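You operate a simulated robot arm through the tools that you are given. There is no shell and no other tool. Be economical: measure what you need, move in short steps, check, and stop when the job is done.

Carry out the task below with a simulated robot arm. There is one attempt and no reset: what you move stays moved.

TASK
Put the flat orange cap on top of the silver valve with the orange lever. Then take the flat purple cap and put it on top of the dust pan.

It is judged by the outcome, as a careful person would: the job done as asked, and still so three seconds after it is handed in. It fails if anything else is knocked over, pushed out of place, dropped, spilled or broken.

THE ROBOT
A 7-joint arm with a two-finger parallel gripper, fixed in place. Base frame: the origin is at the foot of the arm, x ahead of it, y to its left, z up; the work surface is at about z = 0. Lengths are in m, angles in degrees, forces in N, time in s.
With the tool pointing down near the work surface it reaches from about 0.24 to 0.62 m from the base axis. Its first joint turns from -66.0 to 66.0 degrees. Payload 2.6 kg.
Tool frame: the origin (TCP) lies between the finger pads and is the grasp point; the fingertips stand 0.03 m ahead of it; z points along the fingers, y is the line along which they close. The gripper opens to 0.094 m. The fingers are 0.028 m wide and 0.01 m thick; the gripper's body (0.05 by 0.096 m) begins 0.055 m behind the TCP.
Orientation is that of the tool frame in the base frame, as [roll, pitch, yaw] about the fixed x, y, z axes, in that order (R = Rz(yaw) Ry(pitch) Rx(roll)). With the fingers straight down and closing along the base's y, the tool's x points along the base's -x, its y along +y and its z along -z.

THE INTERFACE
- The arm moves only by the tool move_arm. Its argument "increments" is one flat list of numbers, 7 for each row, row after row: the shift along the tool's x, y, z in m, then the turn, a rotation vector about the tool's x, y, z in degrees, then the gripper command, from -1 (fully open) to 1 (shut), values between in proportion. In form: [x, y, z, wx, wy, wz, fingers, x, y, z, wx, wy, wz, fingers, ...]. A call has 1 to 12 rows; each row is the pose to reach, as a shift and turn from the pose commanded when the call began, along the tool's axes at that moment. A row lasts 0.2 s, in which the tool goes at most 0.05 m and 8.6 degrees; a call with a longer step from one row to the next is refused whole, and so is a gripper value outside its range. A pose out of reach is approached as far as the arm can. The call stops where the force on the tool passes 40 N (or 10 N more than at its start, if that is more) or the arm is blocked; 0.2 s more then pass. The fingers move at their own pace (about 0.072 m/s each) and stop on an object; they squeeze with about 43 N. The grip force told is the motor's: it shows also when the fingers shut on nothing. Time passes only in rows, and 0.2 s behind the last, so rows that repeat a pose let the fingers close. It gives the time, the measured TCP pose, the force on the tool (base axes), the opening and the grip force at its end, in the units of the frame above (readings bear some noise).
- Cameras (640 x 400 px; columns grow to the right, rows downward): "scene" is fixed at [0.0593, 0.4632, 0.5565]; the picture's right is [-0.39, -0.92, 0.00], its down [-0.58, 0.25, -0.77] and it looks along [0.71, -0.30, -0.63] (base axes); focal length 297 px, centre (320, 200). "wrist" rides on the gripper at [-0.037, 0, -0.058] in the tool frame; the picture's right is [0.00, -1.00, 0.00], its down [0.97, 0.00, -0.24] and it looks along [0.24, 0.00, 0.97] (tool axes); focal length 218 px, centre (320, 200).
- snapshot(camera): a new picture of that camera. No time passes.
- probe_pixels(camera, pixels): for up to 12 pixels [column, row] of the newest picture of that camera ("zoom" is the newest enlarged one), the place [x, y, z] in the base frame of the surface seen there, good to about 0.002 m. No time passes.
- inspect(camera, box): a new picture of the part [left, top, right, bottom] of that camera's present view, enlarged. No time passes.
- sign_off(): hands the job in; it is judged then, once.

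Work in short steps. Measure before you move; look again where a grasp or a placing could have gone wrong, and mend it. You have 80 turns and 34 pictures in all, the two below and enlarged ones among them. Open the gripper and draw the arm clear of the work before you hand the job in, unless the task says otherwise; then end with one line.

The tools are called after "Request:" by a JSON object that holds its "method" and its "body". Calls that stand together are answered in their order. move_arm: Moves the arm, as the interface text tells. Its arguments: {"type":"object","properties":{"increments":{"type":"array","items":{"type":"number"}}},"required":["increments"]} The other tools are called the same way: snapshot (camera) takes a picture; probe_pixels (camera, pixels) gives the place of the surface under pixels of a picture; inspect (camera, box) takes an enlarged picture of a part of a camera's view; sign_off () hands the job in.

At the start:

```text
clock: 0.0
eef_pos: [0.4073, -0.1122, 0.35]
ee_rot: [179.9, 0.0, 180.0]
wrist_force: [-0.1, 0.1, -0.3]
finger_gap: 0.0942
finger_force: 0.0
```

scene: 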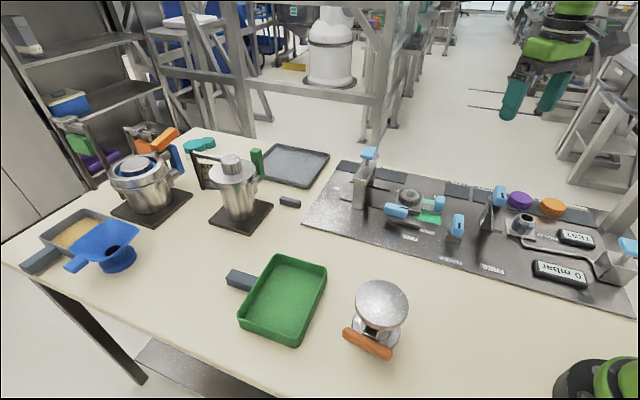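
wrist: 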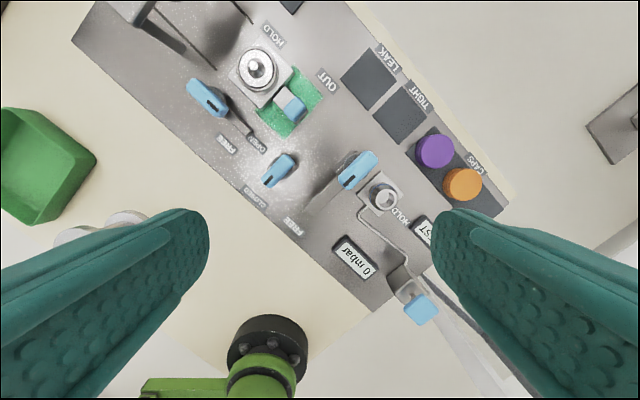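

The scene shows the orange cap near (552,207), the purple cap near (520,200), the valve near (380,310) and a green pan near (285,300). I'll enlarge these areas and probe them.

Request:
{"method": "inspect", "body": {"camera": "scene", "box": [220, 230, 440, 370]}}

Request:
{"method": "inspect", "body": {"camera": "scene", "box": [440, 160, 640, 290]}}

Request:
{"method": "inspect", "body": {"camera": "scene", "box": [0, 110, 330, 310]}}

Request:
{"method": "probe_pixels", "body": {"camera": "scene", "pixels": [[552, 205], [520, 198], [380, 293], [360, 300], [400, 298], [381, 283], [365, 345], [285, 300], [240, 280], [258, 333], [325, 270], [75, 235]]}}

Request:
{"method": "probe_pixels", "body": {"camera": "wrist", "pixels": [[435, 150], [463, 184], [418, 150], [452, 150], [446, 184], [480, 184], [450, 168], [490, 200], [384, 195], [410, 135], [510, 190], [360, 170]]}}

```text
2.86 times, centred on (330, 300) of scene
```

zoom: 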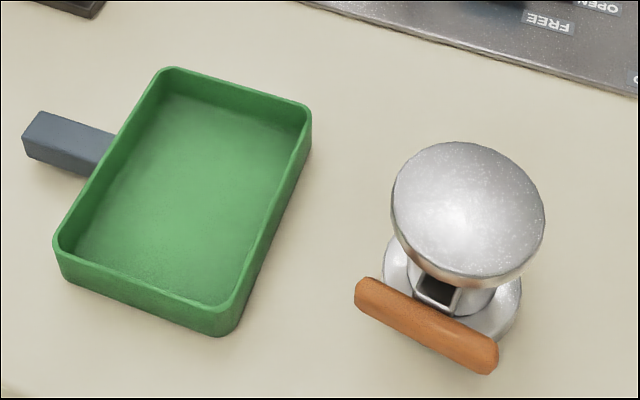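

```text
3.08 times, centred on (540, 225) of scene
```

zoom: 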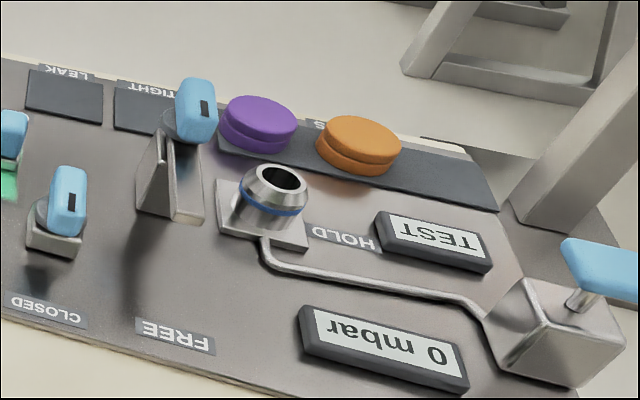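

```text
1.94 times, centred on (165, 210) of scene
```

zoom: 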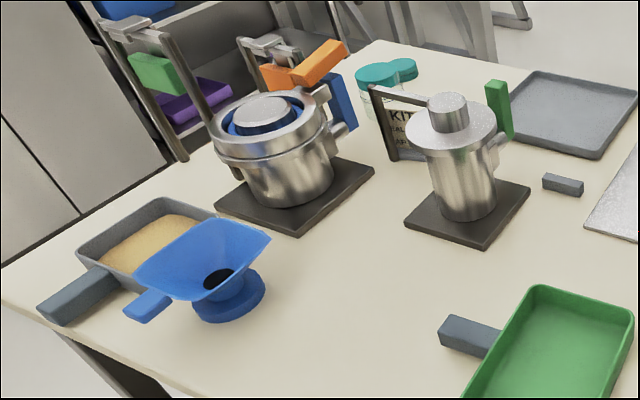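

```text
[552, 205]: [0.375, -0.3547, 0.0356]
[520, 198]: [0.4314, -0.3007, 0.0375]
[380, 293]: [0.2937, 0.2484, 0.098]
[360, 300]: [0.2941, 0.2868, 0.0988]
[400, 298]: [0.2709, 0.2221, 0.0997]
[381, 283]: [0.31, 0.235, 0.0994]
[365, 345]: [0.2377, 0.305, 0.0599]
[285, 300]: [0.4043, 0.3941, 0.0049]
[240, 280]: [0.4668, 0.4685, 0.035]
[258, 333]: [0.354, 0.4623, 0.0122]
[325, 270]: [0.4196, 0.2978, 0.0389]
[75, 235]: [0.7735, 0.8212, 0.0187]
```

```text
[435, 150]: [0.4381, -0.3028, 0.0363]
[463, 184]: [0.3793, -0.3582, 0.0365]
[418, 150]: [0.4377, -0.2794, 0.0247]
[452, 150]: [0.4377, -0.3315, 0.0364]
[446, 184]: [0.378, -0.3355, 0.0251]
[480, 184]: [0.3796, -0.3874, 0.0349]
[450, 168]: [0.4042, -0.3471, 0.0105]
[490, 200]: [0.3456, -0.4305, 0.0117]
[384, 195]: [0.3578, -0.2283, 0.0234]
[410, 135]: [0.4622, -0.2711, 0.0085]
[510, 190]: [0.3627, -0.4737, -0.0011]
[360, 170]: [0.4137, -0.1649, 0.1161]
```

The targets are clear. Next I'll probe the cap rims, the nearby lever and port, the valve rim and the pan corners.

Request:
{"method": "probe_pixels", "body": {"camera": "scene", "pixels": [[504, 193], [498, 200], [489, 226], [496, 212], [524, 220], [512, 224], [275, 256], [327, 265], [240, 320], [297, 344], [282, 262], [300, 336]]}}

Request:
{"method": "probe_pixels", "body": {"camera": "wrist", "pixels": [[435, 136], [435, 165], [421, 145], [449, 150], [463, 170], [463, 198], [449, 181], [478, 184], [372, 158], [345, 183], [315, 205], [384, 185]]}}

Request:
{"method": "inspect", "body": {"camera": "wrist", "box": [330, 110, 530, 235]}}

```text
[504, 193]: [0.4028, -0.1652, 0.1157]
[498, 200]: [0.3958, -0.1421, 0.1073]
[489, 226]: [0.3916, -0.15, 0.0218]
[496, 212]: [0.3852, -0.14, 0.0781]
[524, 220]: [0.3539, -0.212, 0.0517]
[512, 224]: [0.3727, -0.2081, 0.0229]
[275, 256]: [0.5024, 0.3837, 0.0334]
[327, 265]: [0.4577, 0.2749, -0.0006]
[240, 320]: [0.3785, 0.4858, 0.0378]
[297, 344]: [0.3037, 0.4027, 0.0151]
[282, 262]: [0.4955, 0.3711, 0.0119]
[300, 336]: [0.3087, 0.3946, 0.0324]
```

```text
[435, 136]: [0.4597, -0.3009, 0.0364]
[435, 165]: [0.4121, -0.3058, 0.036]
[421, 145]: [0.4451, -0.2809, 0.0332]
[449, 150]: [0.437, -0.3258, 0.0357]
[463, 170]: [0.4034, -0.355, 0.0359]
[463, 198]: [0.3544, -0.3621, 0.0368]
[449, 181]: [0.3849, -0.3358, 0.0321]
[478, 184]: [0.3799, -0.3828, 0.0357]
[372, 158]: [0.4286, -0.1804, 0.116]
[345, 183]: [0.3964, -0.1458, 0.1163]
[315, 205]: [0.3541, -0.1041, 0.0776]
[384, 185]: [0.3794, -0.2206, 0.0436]
```

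```text
3.20 times, centred on (430, 172) of wrist
```

zoom: 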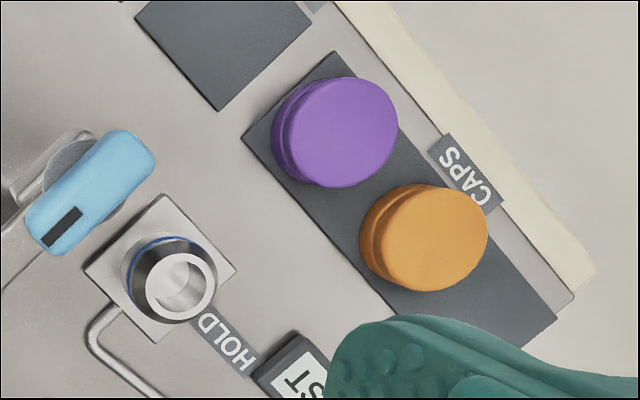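

Caps are about 0.05 m across, with tops at z≈0.036. Orange is centred near (0.378,-0.362) and purple near (0.437,-0.307). I'll move above orange and turn 43° so the fingers close across the line joining the two caps.

Request:
{"method": "move_arm", "body": {"increments": [0.0036, -0.0313, 0.01625, 0, 0, -5.375, -1, 0.0073, -0.0625, 0.0325, 0, 0, -10.75, -1, 0.0109, -0.0938, 0.04875, 0, 0, -16.125, -1, 0.0145, -0.125, 0.065, 0, 0, -21.5, -1, 0.0181, -0.1563, 0.08125, 0, 0, -26.875, -1, 0.0218, -0.1875, 0.0975, 0, 0, -32.25, -1, 0.0254, -0.2188, 0.11375, 0, 0, -37.625, -1, 0.029, -0.25, 0.13, 0, 0, -43, -1, 0.029, -0.25, 0.13, 0, 0, -43, -1]}}

Request:
{"method": "snapshot", "body": {"camera": "wrist"}}

Request:
{"method": "snapshot", "body": {"camera": "scene"}}

Request:
{"method": "probe_pixels", "body": {"camera": "scene", "pixels": [[382, 303], [355, 303], [408, 303], [382, 282], [382, 322], [382, 333], [363, 320], [400, 288]]}}

```text
clock: 2.0
eef_pos: [0.3778, -0.3637, 0.2183]
ee_rot: [-180.0, 0.1, -136.9]
wrist_force: [0.0, 0.2, 0.3]
finger_gap: 0.094
finger_force: 0.1
```

```text
27 pictures are left
```

wrist: 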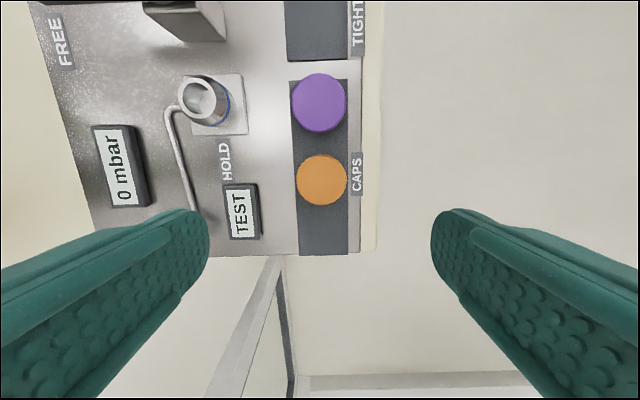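

```text
26 pictures are left
```

scene: 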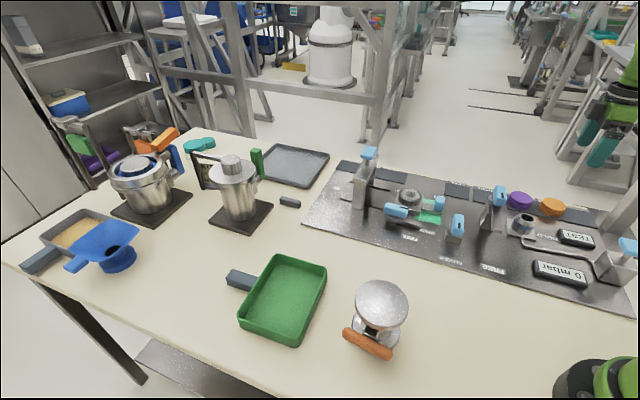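

```text
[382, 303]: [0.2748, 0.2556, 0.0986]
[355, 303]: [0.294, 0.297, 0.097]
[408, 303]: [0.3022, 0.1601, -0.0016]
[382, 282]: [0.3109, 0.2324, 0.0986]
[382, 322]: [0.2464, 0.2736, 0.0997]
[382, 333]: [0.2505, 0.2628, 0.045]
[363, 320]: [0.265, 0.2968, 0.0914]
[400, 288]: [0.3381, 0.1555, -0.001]
```

The orange cap sits at column 321, so it is centred between the fingers. I'll probe its rim edges to fix the tool-x offset.

Request:
{"method": "probe_pixels", "body": {"camera": "wrist", "pixels": [[321, 180], [321, 157], [321, 202], [299, 180], [344, 180], [318, 103], [318, 77], [318, 128], [293, 103], [344, 103]]}}

```text
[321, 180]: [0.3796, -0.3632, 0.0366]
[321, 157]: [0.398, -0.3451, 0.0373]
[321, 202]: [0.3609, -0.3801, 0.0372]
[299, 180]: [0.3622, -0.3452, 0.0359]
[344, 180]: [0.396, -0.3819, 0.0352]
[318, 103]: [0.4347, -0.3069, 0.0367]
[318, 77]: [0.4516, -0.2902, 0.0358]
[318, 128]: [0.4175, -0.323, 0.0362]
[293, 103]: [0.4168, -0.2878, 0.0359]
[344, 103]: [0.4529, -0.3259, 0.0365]
```

Orange is centred at (0.379,-0.363), about 1 mm from the TCP. I'll narrow the opening to about 0.075 to clear the TEST box, then descend to TCP z≈0.045.

Request:
{"method": "move_arm", "body": {"increments": [-0.001, 0, 0.04, 0, 0, 0, -0.6, -0.001, 0, 0.08, 0, 0, 0, -0.6, -0.001, 0, 0.115, 0, 0, 0, -0.6, -0.001, 0, 0.145, 0, 0, 0, -0.6, -0.001, 0, 0.165, 0, 0, 0, -0.6, -0.001, 0, 0.173, 0, 0, 0, -0.6, -0.001, 0, 0.173, 0, 0, 0, -0.6]}}

Request:
{"method": "snapshot", "body": {"camera": "wrist"}}

```text
clock: 3.6
eef_pos: [0.3801, -0.3617, 0.0461]
ee_rot: [-180.0, 0.1, -137.0]
wrist_force: [0.4, 0.5, 0.4]
finger_gap: 0.0752
finger_force: 0.1
```

```text
25 pictures are left
```

wrist: 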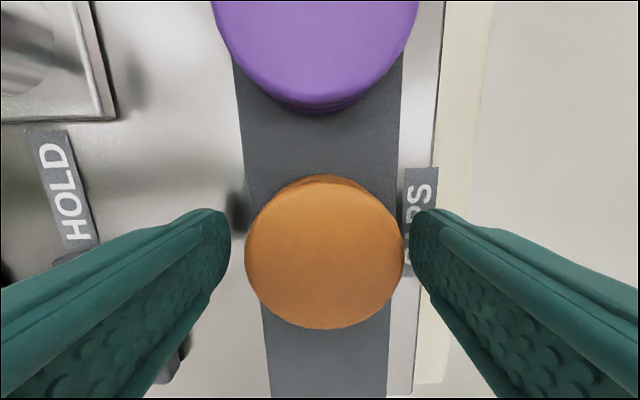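

The cap lies between the fingers, so I'll close on it.

Request:
{"method": "move_arm", "body": {"increments": [0, 0, 0, 0, 0, 0, 1, 0, 0, 0, 0, 0, 0, 1, 0, 0, 0, 0, 0, 0, 1, 0, 0, 0, 0, 0, 0, 1]}}

```text
clock: 4.6
eef_pos: [0.379, -0.3614, 0.0461]
ee_rot: [180.0, 0.1, -136.9]
wrist_force: [1.2, 0.0, 0.4]
finger_gap: 0.0607
finger_force: 43.2
```

It is gripped at gap 0.0607 with 43 N. I'll lift straight up and check.

Request:
{"method": "move_arm", "body": {"increments": [0, 0, -0.02, 0, 0, 0, 1, 0, 0, -0.06, 0, 0, 0, 1, 0, 0, -0.105, 0, 0, 0, 1, 0, 0, -0.15, 0, 0, 0, 1, 0, 0, -0.195, 0, 0, 0, 1, 0, 0, -0.195, 0, 0, 0, 1]}}

Request:
{"method": "snapshot", "body": {"camera": "wrist"}}

```text
clock: 6.0
eef_pos: [0.3799, -0.3608, 0.2417]
ee_rot: [180.0, 0.1, -137.0]
wrist_force: [0.6, 0.8, -1.2]
finger_gap: 0.0608
finger_force: 43.5
```

```text
24 pictures are left
```

wrist: 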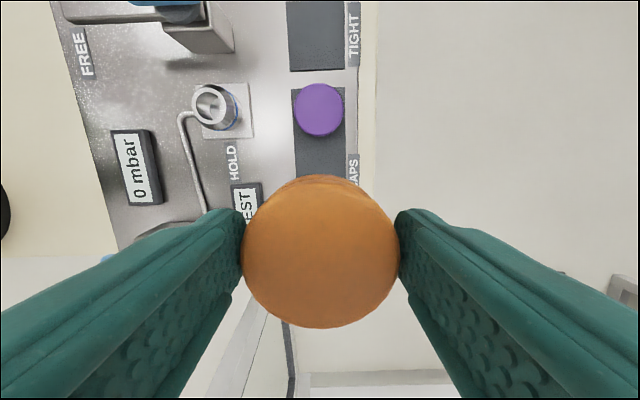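

The cap is held. I'll carry it across at z≈0.24 in two legs, keeping yaw, which is already the natural angle at the valve.

Request:
{"method": "move_arm", "body": {"increments": [-0.0247, 0.0301, 0, 0, 0, 0, 1, -0.0494, 0.0603, 0, 0, 0, 0, 1, -0.0741, 0.0904, 0, 0, 0, 0, 1, -0.0988, 0.1206, 0, 0, 0, 0, 1, -0.1234, 0.1507, 0, 0, 0, 0, 1, -0.1481, 0.1808, 0, 0, 0, 0, 1, -0.1728, 0.211, 0, 0, 0, 0, 1, -0.1975, 0.2411, 0, 0, 0, 0, 1]}}

```text
clock: 7.8
eef_pos: [0.3591, -0.051, 0.2408]
ee_rot: [180.0, 0.1, -137.1]
wrist_force: [0.3, -0.6, -0.5]
finger_gap: 0.0607
finger_force: 42.9
```

On track. This is the second leg, to above the valve.

Request:
{"method": "move_arm", "body": {"increments": [-0.0185, 0.0352, 0, 0, 0, 0, 1, -0.0369, 0.0704, 0, 0, 0, 0, 1, -0.0554, 0.1056, 0, 0, 0, 0, 1, -0.0739, 0.1408, 0, 0, 0, 0, 1, -0.0923, 0.1759, 0, 0, 0, 0, 1, -0.1108, 0.2111, 0, 0, 0, 0, 1, -0.1292, 0.2463, 0, 0, 0, 0, 1, -0.1477, 0.2815, 0, 0, 0, 0, 1, -0.1477, 0.2815, 0, 0, 0, 0, 1]}}

Request:
{"method": "snapshot", "body": {"camera": "wrist"}}

Request:
{"method": "snapshot", "body": {"camera": "scene"}}

```text
clock: 9.8
eef_pos: [0.2752, 0.2559, 0.2425]
ee_rot: [-180.0, 0.0, -136.9]
wrist_force: [0.7, 0.0, -1.4]
finger_gap: 0.0606
finger_force: 42.9
```

```text
23 pictures are left
```

wrist: 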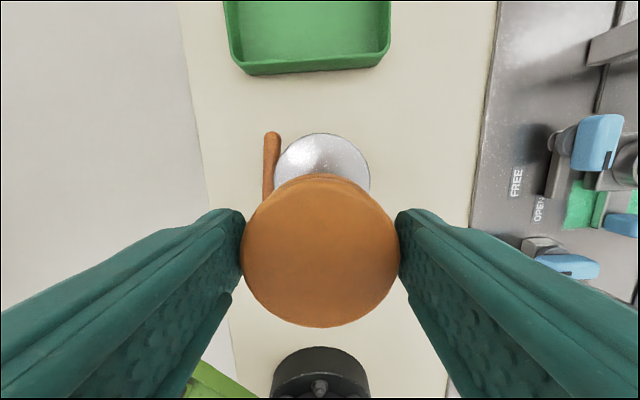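

```text
22 pictures are left
```

scene: 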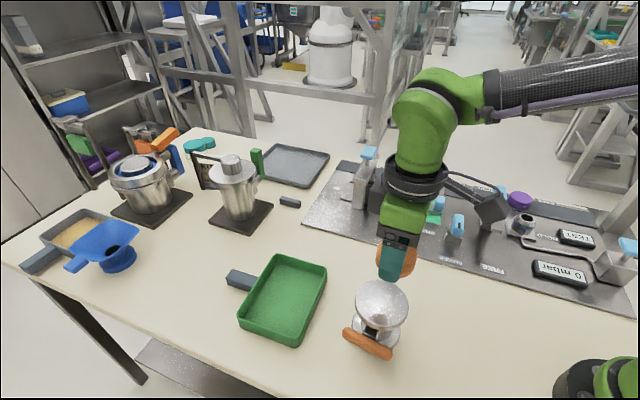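

In the wrist view the valve disc spans columns 274–370, so it is laterally centred. I'll probe its edges and the cap's.

Request:
{"method": "probe_pixels", "body": {"camera": "wrist", "pixels": [[322, 135], [277, 175], [367, 175], [322, 160], [288, 150], [356, 150], [320, 250], [320, 190], [320, 322], [249, 250], [393, 250], [308, 70]]}}

```text
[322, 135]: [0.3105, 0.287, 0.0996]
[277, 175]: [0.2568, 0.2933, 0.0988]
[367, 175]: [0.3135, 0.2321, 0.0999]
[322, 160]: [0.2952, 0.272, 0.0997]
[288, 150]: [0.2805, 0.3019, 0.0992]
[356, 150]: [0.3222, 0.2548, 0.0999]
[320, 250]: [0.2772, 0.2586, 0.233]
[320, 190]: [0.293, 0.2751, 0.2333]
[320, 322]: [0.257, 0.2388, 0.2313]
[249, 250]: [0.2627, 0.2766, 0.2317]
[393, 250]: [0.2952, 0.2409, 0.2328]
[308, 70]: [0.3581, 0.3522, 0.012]
```

The disc centre is (0.280,0.258) with radius 0.042, and the cap is within 3 mm of it. I'll correct that and descend to just above contact, expected at TCP z≈0.135.

Request:
{"method": "move_arm", "body": {"increments": [-0.0018, -0.0017, 0.03, 0, 0, 0, 1, -0.0018, -0.0017, 0.06, 0, 0, 0, 1, -0.0018, -0.0017, 0.085, 0, 0, 0, 1, -0.0018, -0.0017, 0.099, 0, 0, 0, 1, -0.0018, -0.0017, 0.103, 0, 0, 0, 1, -0.0018, -0.0017, 0.103, 0, 0, 0, 1]}}

Request:
{"method": "inspect", "body": {"camera": "scene", "box": [310, 220, 460, 370]}}

```text
clock: 11.2
eef_pos: [0.2784, 0.2565, 0.1384]
ee_rot: [180.0, 0.1, -137.0]
wrist_force: [-1.4, 0.1, -0.8]
finger_gap: 0.0606
finger_force: 42.9
```

```text
2.67 times, centred on (385, 295) of scene
```

zoom: 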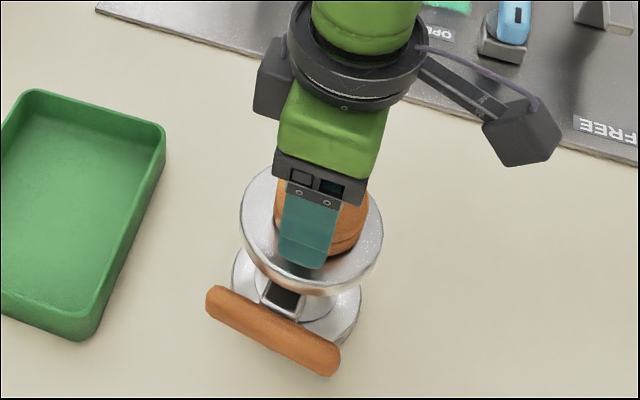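

It is just above the disc. I'll lower in 1 mm steps and watch the force.

Request:
{"method": "move_arm", "body": {"increments": [0, 0, 0.001, 0, 0, 0, 1, 0, 0, 0.002, 0, 0, 0, 1, 0, 0, 0.003, 0, 0, 0, 1, 0, 0, 0.003, 0, 0, 0, 1]}}

```text
clock: 12.2
eef_pos: [0.2772, 0.2548, 0.1358]
ee_rot: [180.0, 0.0, -136.9]
wrist_force: [-0.4, -0.5, -0.4]
finger_gap: 0.0606
finger_force: 42.7
```

Request:
{"method": "move_arm", "body": {"increments": [0, 0, 0.001, 0, 0, 0, 1, 0, 0, 0.002, 0, 0, 0, 1, 0, 0, 0.002, 0, 0, 0, 1]}}

```text
clock: 13.0
eef_pos: [0.2779, 0.256, 0.1336]
ee_rot: [-179.9, 0.1, -137.1]
wrist_force: [-7.0, -11.3, 37.8]
finger_gap: 0.0607
finger_force: 42.9
```

Contact, with 38 N up. I'll back off 1 mm and open.

Request:
{"method": "move_arm", "body": {"increments": [0, 0, -0.001, 0, 0, 0, 1, 0, 0, -0.001, 0, 0, 0, 1, 0, 0, -0.001, 0, 0, 0, 0, 0, 0, -0.001, 0, 0, 0, -0.6, 0, 0, -0.001, 0, 0, 0, -0.7, 0, 0, -0.001, 0, 0, 0, -0.7]}}

Request:
{"method": "move_arm", "body": {"increments": [0, 0, -0.015, 0, 0, 0, -0.7, 0, 0, -0.04, 0, 0, 0, -0.7, 0, 0, -0.08, 0, 0, 0, -0.7, 0, 0, -0.107, 0, 0, 0, -0.7, 0, 0, -0.107, 0, 0, 0, -0.7]}}

Request:
{"method": "snapshot", "body": {"camera": "wrist"}}

Request:
{"method": "snapshot", "body": {"camera": "scene"}}

```text
clock: 14.4
eef_pos: [0.2788, 0.257, 0.1343]
ee_rot: [180.0, 0.0, -137.0]
wrist_force: [0.4, 0.4, 0.4]
finger_gap: 0.0799
finger_force: 0.1
```

```text
clock: 15.6
eef_pos: [0.2763, 0.2575, 0.2416]
ee_rot: [180.0, 0.0, -136.9]
wrist_force: [0.0, -0.7, -0.4]
finger_gap: 0.08
finger_force: 0.0
```

```text
20 pictures are left
```

wrist: 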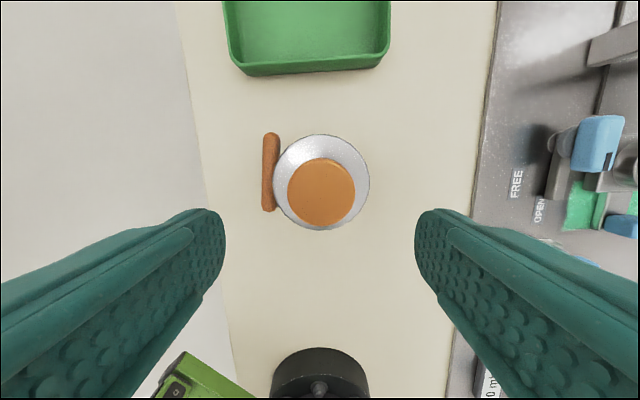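

```text
19 pictures are left
```

scene: 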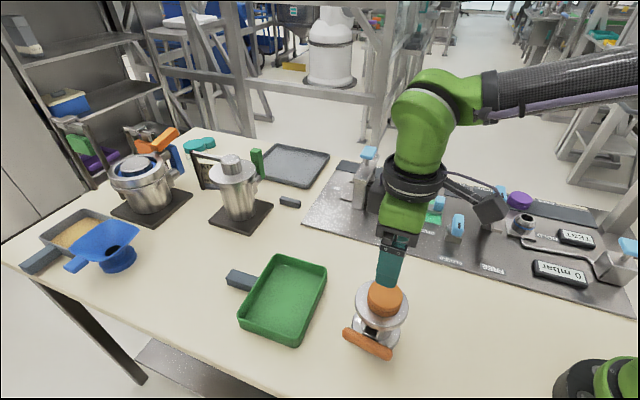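

The orange cap sits on the valve. I'll go back to the purple cap in two legs at the same height.

Request:
{"method": "move_arm", "body": {"increments": [0.016, -0.0343, 0, 0, 0, 0, -0.6, 0.0319, -0.0686, 0, 0, 0, 0, -0.6, 0.0479, -0.1028, 0, 0, 0, 0, -0.6, 0.0638, -0.1371, 0, 0, 0, 0, -0.6, 0.0798, -0.1714, 0, 0, 0, 0, -0.6, 0.0957, -0.2057, 0, 0, 0, 0, -0.6, 0.1117, -0.2399, 0, 0, 0, 0, -0.6, 0.1276, -0.2742, 0, 0, 0, 0, -0.6]}}

Request:
{"method": "move_arm", "body": {"increments": [0.0177, -0.0308, 0, 0, 0, 0, -0.6, 0.0353, -0.0616, 0, 0, 0, 0, -0.6, 0.053, -0.0924, 0, 0, 0, 0, -0.6, 0.0707, -0.1232, 0, 0, 0, 0, -0.6, 0.0883, -0.154, 0, 0, 0, 0, -0.6, 0.106, -0.1848, 0, 0, 0, 0, -0.6, 0.1236, -0.2156, 0, 0, 0, 0, -0.6, 0.1413, -0.2464, 0, 0, 0, 0, -0.6, 0.1413, -0.2464, 0, 0, 0, 0, -0.6]}}

Request:
{"method": "snapshot", "body": {"camera": "wrist"}}

```text
clock: 17.4
eef_pos: [0.3727, -0.0304, 0.2422]
ee_rot: [-180.0, 0.1, -136.9]
wrist_force: [-0.1, 0.2, -0.3]
finger_gap: 0.0753
finger_force: 0.1
```

```text
clock: 19.4
eef_pos: [0.4361, -0.3081, 0.2403]
ee_rot: [180.0, 0.1, -137.0]
wrist_force: [-0.1, 0.1, -0.1]
finger_gap: 0.0753
finger_force: 0.0
```

```text
18 pictures are left
```

wrist: 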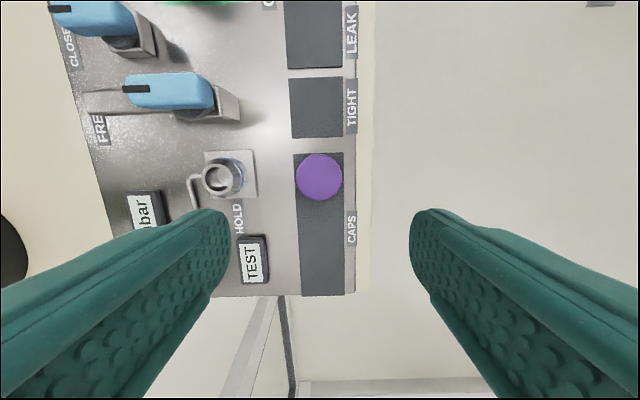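

Purple is at (319,177) and laterally centred. I'll check its exact centre.

Request:
{"method": "probe_pixels", "body": {"camera": "wrist", "pixels": [[319, 177], [319, 156], [319, 198], [299, 177], [340, 177]]}}

```text
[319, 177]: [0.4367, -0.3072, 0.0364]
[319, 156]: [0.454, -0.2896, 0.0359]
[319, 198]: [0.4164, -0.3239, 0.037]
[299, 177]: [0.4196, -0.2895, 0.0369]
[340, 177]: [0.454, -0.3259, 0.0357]
```

The centre is (0.436,-0.307), matching the TCP. I'll descend 0.194 m.

Request:
{"method": "move_arm", "body": {"increments": [0, 0, 0.045, 0, 0, 0, -0.6, 0, 0, 0.09, 0, 0, 0, -0.6, 0, 0, 0.13, 0, 0, 0, -0.6, 0, 0, 0.165, 0, 0, 0, -0.6, 0, 0, 0.186, 0, 0, 0, -0.6, 0, 0, 0.194, 0, 0, 0, -0.6, 0, 0, 0.194, 0, 0, 0, -0.6]}}

Request:
{"method": "snapshot", "body": {"camera": "wrist"}}

```text
clock: 21.0
eef_pos: [0.4351, -0.3067, 0.0467]
ee_rot: [180.0, 0.1, -137.0]
wrist_force: [0.5, -0.3, -0.2]
finger_gap: 0.075
finger_force: 0.0
```

```text
17 pictures are left
```

wrist: 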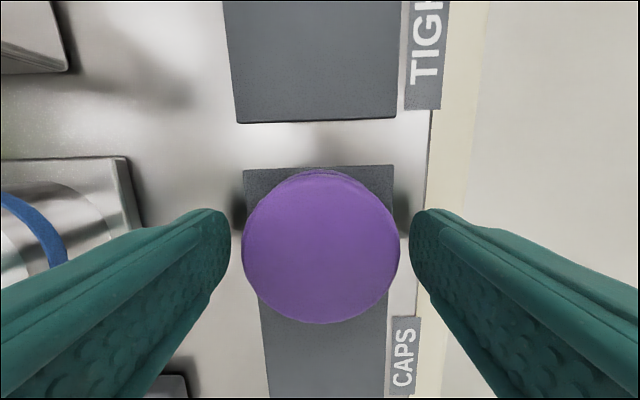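

Well placed. I'll close, then lift.

Request:
{"method": "move_arm", "body": {"increments": [0, 0, 0, 0, 0, 0, 1, 0, 0, 0, 0, 0, 0, 1, 0, 0, 0, 0, 0, 0, 1, 0, 0, 0, 0, 0, 0, 1, 0, 0, -0.02, 0, 0, 0, 1, 0, 0, -0.06, 0, 0, 0, 1, 0, 0, -0.105, 0, 0, 0, 1, 0, 0, -0.15, 0, 0, 0, 1, 0, 0, -0.195, 0, 0, 0, 1, 0, 0, -0.195, 0, 0, 0, 1]}}

```text
clock: 23.2
eef_pos: [0.4359, -0.3091, 0.2435]
ee_rot: [179.9, 0.1, -137.1]
wrist_force: [0.3, 0.3, -0.5]
finger_gap: 0.0607
finger_force: 42.7
```

Held (gap 0.0607). I'll carry it to above the green pan centre (≈0.403,0.392) in two legs.

Request:
{"method": "move_arm", "body": {"increments": [-0.0221, 0.0322, 0, 0, 0, 0, 1, -0.0443, 0.0644, 0, 0, 0, 0, 1, -0.0664, 0.0965, 0, 0, 0, 0, 1, -0.0886, 0.1287, 0, 0, 0, 0, 1, -0.1107, 0.1609, 0, 0, 0, 0, 1, -0.1328, 0.1931, 0, 0, 0, 0, 1, -0.155, 0.2252, 0, 0, 0, 0, 1, -0.1771, 0.2574, 0, 0, 0, 0, 1]}}

Request:
{"method": "move_arm", "body": {"increments": [-0.0277, 0.0278, 0, 0, 0, 0, 1, -0.0554, 0.0556, 0, 0, 0, 0, 1, -0.083, 0.0833, 0, 0, 0, 0, 1, -0.1107, 0.1111, 0, 0, 0, 0, 1, -0.1384, 0.1389, 0, 0, 0, 0, 1, -0.1661, 0.1667, 0, 0, 0, 0, 1, -0.1938, 0.1945, 0, 0, 0, 0, 1, -0.2214, 0.2222, 0, 0, 0, 0, 1, -0.2491, 0.25, 0, 0, 0, 0, 1, -0.2768, 0.2778, 0, 0, 0, 0, 1, -0.2768, 0.2778, 0, 0, 0, 0, 1]}}

Request:
{"method": "snapshot", "body": {"camera": "wrist"}}

Request:
{"method": "snapshot", "body": {"camera": "scene"}}

```text
clock: 25.0
eef_pos: [0.3898, 0.0019, 0.2436]
ee_rot: [180.0, 0.2, -137.2]
wrist_force: [-0.2, -0.2, 0.0]
finger_gap: 0.0607
finger_force: 43.0
```

```text
clock: 27.4
eef_pos: [0.4029, 0.3933, 0.2406]
ee_rot: [180.0, 0.0, -136.9]
wrist_force: [0.1, -0.5, -1.0]
finger_gap: 0.0607
finger_force: 43.0
```

```text
16 pictures are left
```

wrist: 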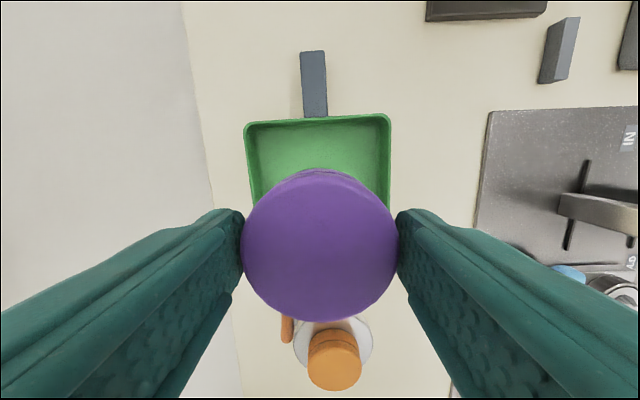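

```text
15 pictures are left
```

scene: 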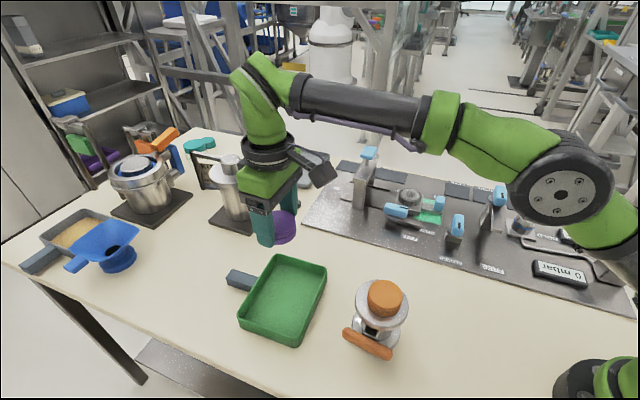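

The pan is centred at column 318, with its long side along the closing axis. I'll probe its rim to verify the short-direction centring.

Request:
{"method": "probe_pixels", "body": {"camera": "wrist", "pixels": [[318, 117], [318, 120], [318, 150], [249, 130], [388, 120], [247, 180], [390, 180], [260, 160], [375, 160]]}}

Request:
{"method": "probe_pixels", "body": {"camera": "scene", "pixels": [[278, 257], [324, 269], [300, 262], [240, 322], [299, 336], [270, 330], [285, 300], [258, 292], [312, 305]]}}

```text
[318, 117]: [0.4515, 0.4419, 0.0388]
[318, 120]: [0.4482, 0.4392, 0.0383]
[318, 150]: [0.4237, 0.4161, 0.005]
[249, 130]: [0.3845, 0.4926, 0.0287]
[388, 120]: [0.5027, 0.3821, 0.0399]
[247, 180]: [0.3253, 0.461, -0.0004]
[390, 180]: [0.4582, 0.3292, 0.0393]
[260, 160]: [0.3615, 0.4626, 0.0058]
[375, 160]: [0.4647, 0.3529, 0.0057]
```

```text
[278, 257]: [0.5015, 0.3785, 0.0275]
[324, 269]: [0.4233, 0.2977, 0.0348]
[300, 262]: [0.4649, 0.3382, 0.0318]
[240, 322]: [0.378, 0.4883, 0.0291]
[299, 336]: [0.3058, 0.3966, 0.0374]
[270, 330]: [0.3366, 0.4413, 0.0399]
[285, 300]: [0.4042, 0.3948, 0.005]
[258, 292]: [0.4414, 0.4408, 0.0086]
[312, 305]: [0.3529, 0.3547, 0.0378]
```

The pan centre is (0.407,0.394) with floor z=0.005, so alignment is good. I'll descend to TCP z≈0.045, just above contact at about 0.041.

Request:
{"method": "move_arm", "body": {"increments": [-0.001, 0, 0.045, 0, 0, 0, 1, -0.001, 0, 0.09, 0, 0, 0, 1, -0.001, 0, 0.13, 0, 0, 0, 1, -0.001, 0, 0.165, 0, 0, 0, 1, -0.001, 0, 0.187, 0, 0, 0, 1, -0.001, 0, 0.195, 0, 0, 0, 1, -0.001, 0, 0.195, 0, 0, 0, 1]}}

Request:
{"method": "inspect", "body": {"camera": "scene", "box": [210, 220, 370, 360]}}

```text
clock: 29.0
eef_pos: [0.4049, 0.3941, 0.0479]
ee_rot: [180.0, 0.1, -137.0]
wrist_force: [-0.5, 0.1, -1.1]
finger_gap: 0.0606
finger_force: 42.9
```

```text
2.86 times, centred on (290, 290) of scene
```

zoom: 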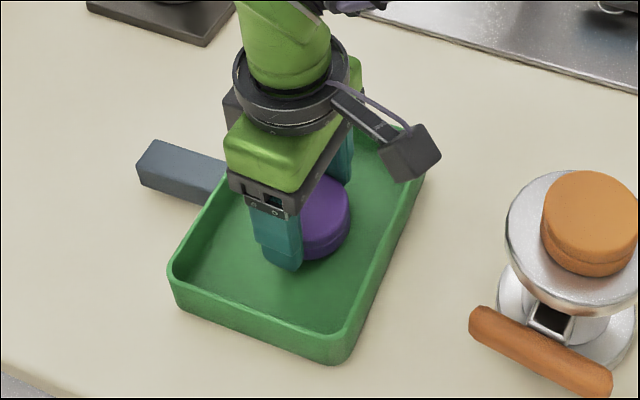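

The purple cap is inside the pan with clearance. I'll lower gently another 5 mm.

Request:
{"method": "move_arm", "body": {"increments": [0, 0, 0.0015, 0, 0, 0, 1, 0, 0, 0.003, 0, 0, 0, 1, 0, 0, 0.0045, 0, 0, 0, 1, 0, 0, 0.005, 0, 0, 0, 1]}}

```text
clock: 30.0
eef_pos: [0.4034, 0.393, 0.0429]
ee_rot: [180.0, 0.0, -137.0]
wrist_force: [-0.3, 0.1, -0.4]
finger_gap: 0.0607
finger_force: 43.0
```

Request:
{"method": "move_arm", "body": {"increments": [0, 0, 0.001, 0, 0, 0, 1, 0, 0, 0.0015, 0, 0, 0, 1, 0, 0, 0.0015, 0, 0, 0, 1]}}

```text
clock: 30.8
eef_pos: [0.4042, 0.3941, 0.0417]
ee_rot: [180.0, 0.1, -137.0]
wrist_force: [-0.3, -0.2, 6.0]
finger_gap: 0.0608
finger_force: 43.1
```

Light contact, 6 N. I'll release and lift away.

Request:
{"method": "move_arm", "body": {"increments": [0, 0, 0, 0, 0, 0, 0, 0, 0, 0, 0, 0, 0, -0.6, 0, 0, 0, 0, 0, 0, -0.7, 0, 0, 0, 0, 0, 0, -0.7, 0, 0, -0.015, 0, 0, 0, -0.7, 0, 0, -0.05, 0, 0, 0, -0.7, 0, 0, -0.095, 0, 0, 0, -0.7, 0, 0, -0.14, 0, 0, 0, -0.7, 0, 0, -0.185, 0, 0, 0, -0.7, 0, 0, -0.23, 0, 0, 0, -0.7, 0, 0, -0.23, 0, 0, 0, -1]}}

Request:
{"method": "snapshot", "body": {"camera": "wrist"}}

Request:
{"method": "snapshot", "body": {"camera": "scene"}}

```text
clock: 33.2
eef_pos: [0.4029, 0.3936, 0.2712]
ee_rot: [179.9, 0.0, -136.9]
wrist_force: [-0.3, 0.4, -0.4]
finger_gap: 0.094
finger_force: 0.0
```

```text
13 pictures are left
```

wrist: 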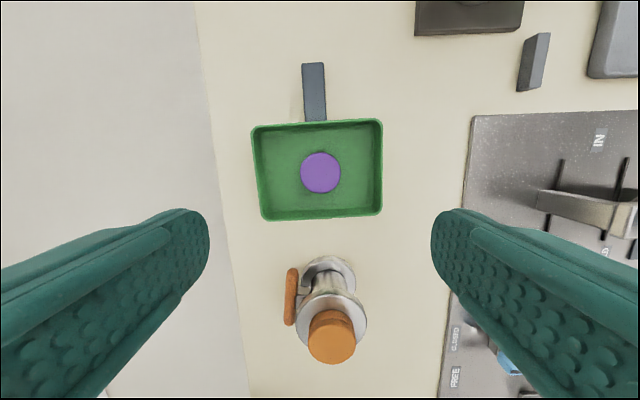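

```text
12 pictures are left
```

scene: 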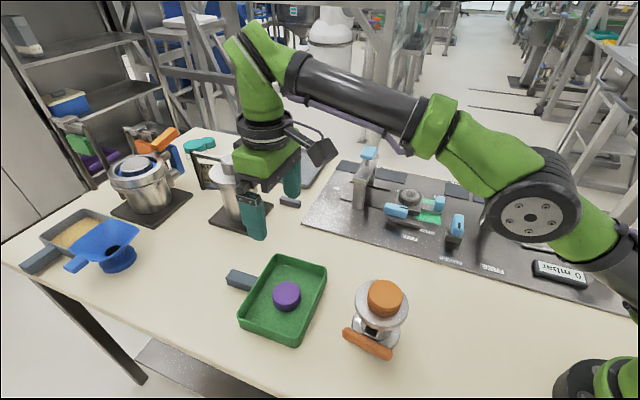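

Both caps are placed and nothing else has moved. I'll draw the arm back to the middle, clear of the work.

Request:
{"method": "move_arm", "body": {"increments": [0.029, -0.0311, 0, 0, 0, 0, -1, 0.058, -0.0622, 0, 0, 0, 0, -1, 0.087, -0.0933, 0, 0, 0, 0, -1, 0.116, -0.1244, 0, 0, 0, 0, -1, 0.145, -0.1554, -0.02, 0, 0, 0, -1, 0.1739, -0.1865, -0.04, 0, 0, 0, -1, 0.2029, -0.2176, -0.06, 0, 0, 0, -1, 0.2319, -0.2487, -0.08, 0, 0, 0, -1, 0.2319, -0.2487, -0.08, 0, 0, 0, -1]}}

Request:
{"method": "snapshot", "body": {"camera": "scene"}}

```text
clock: 35.2
eef_pos: [0.4035, 0.051, 0.3511]
ee_rot: [180.0, 0.1, -137.1]
wrist_force: [-0.3, 0.0, 0.1]
finger_gap: 0.0938
finger_force: 0.0
```

```text
11 pictures are left
```

scene: 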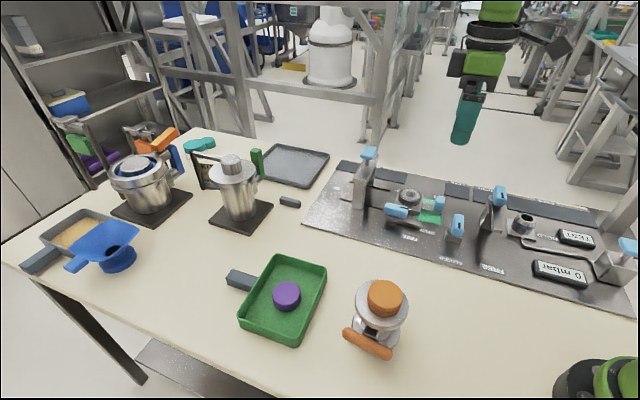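

The arm is clear, the orange cap is on the valve and the purple cap is in the pan. I'm handing in.

Request:
{"method": "sign_off", "body": {}}

```text
The job is handed in.
```

The orange cap is on top of the silver valve with the orange lever, and the purple cap is resting in the green dust pan; nothing else was moved.
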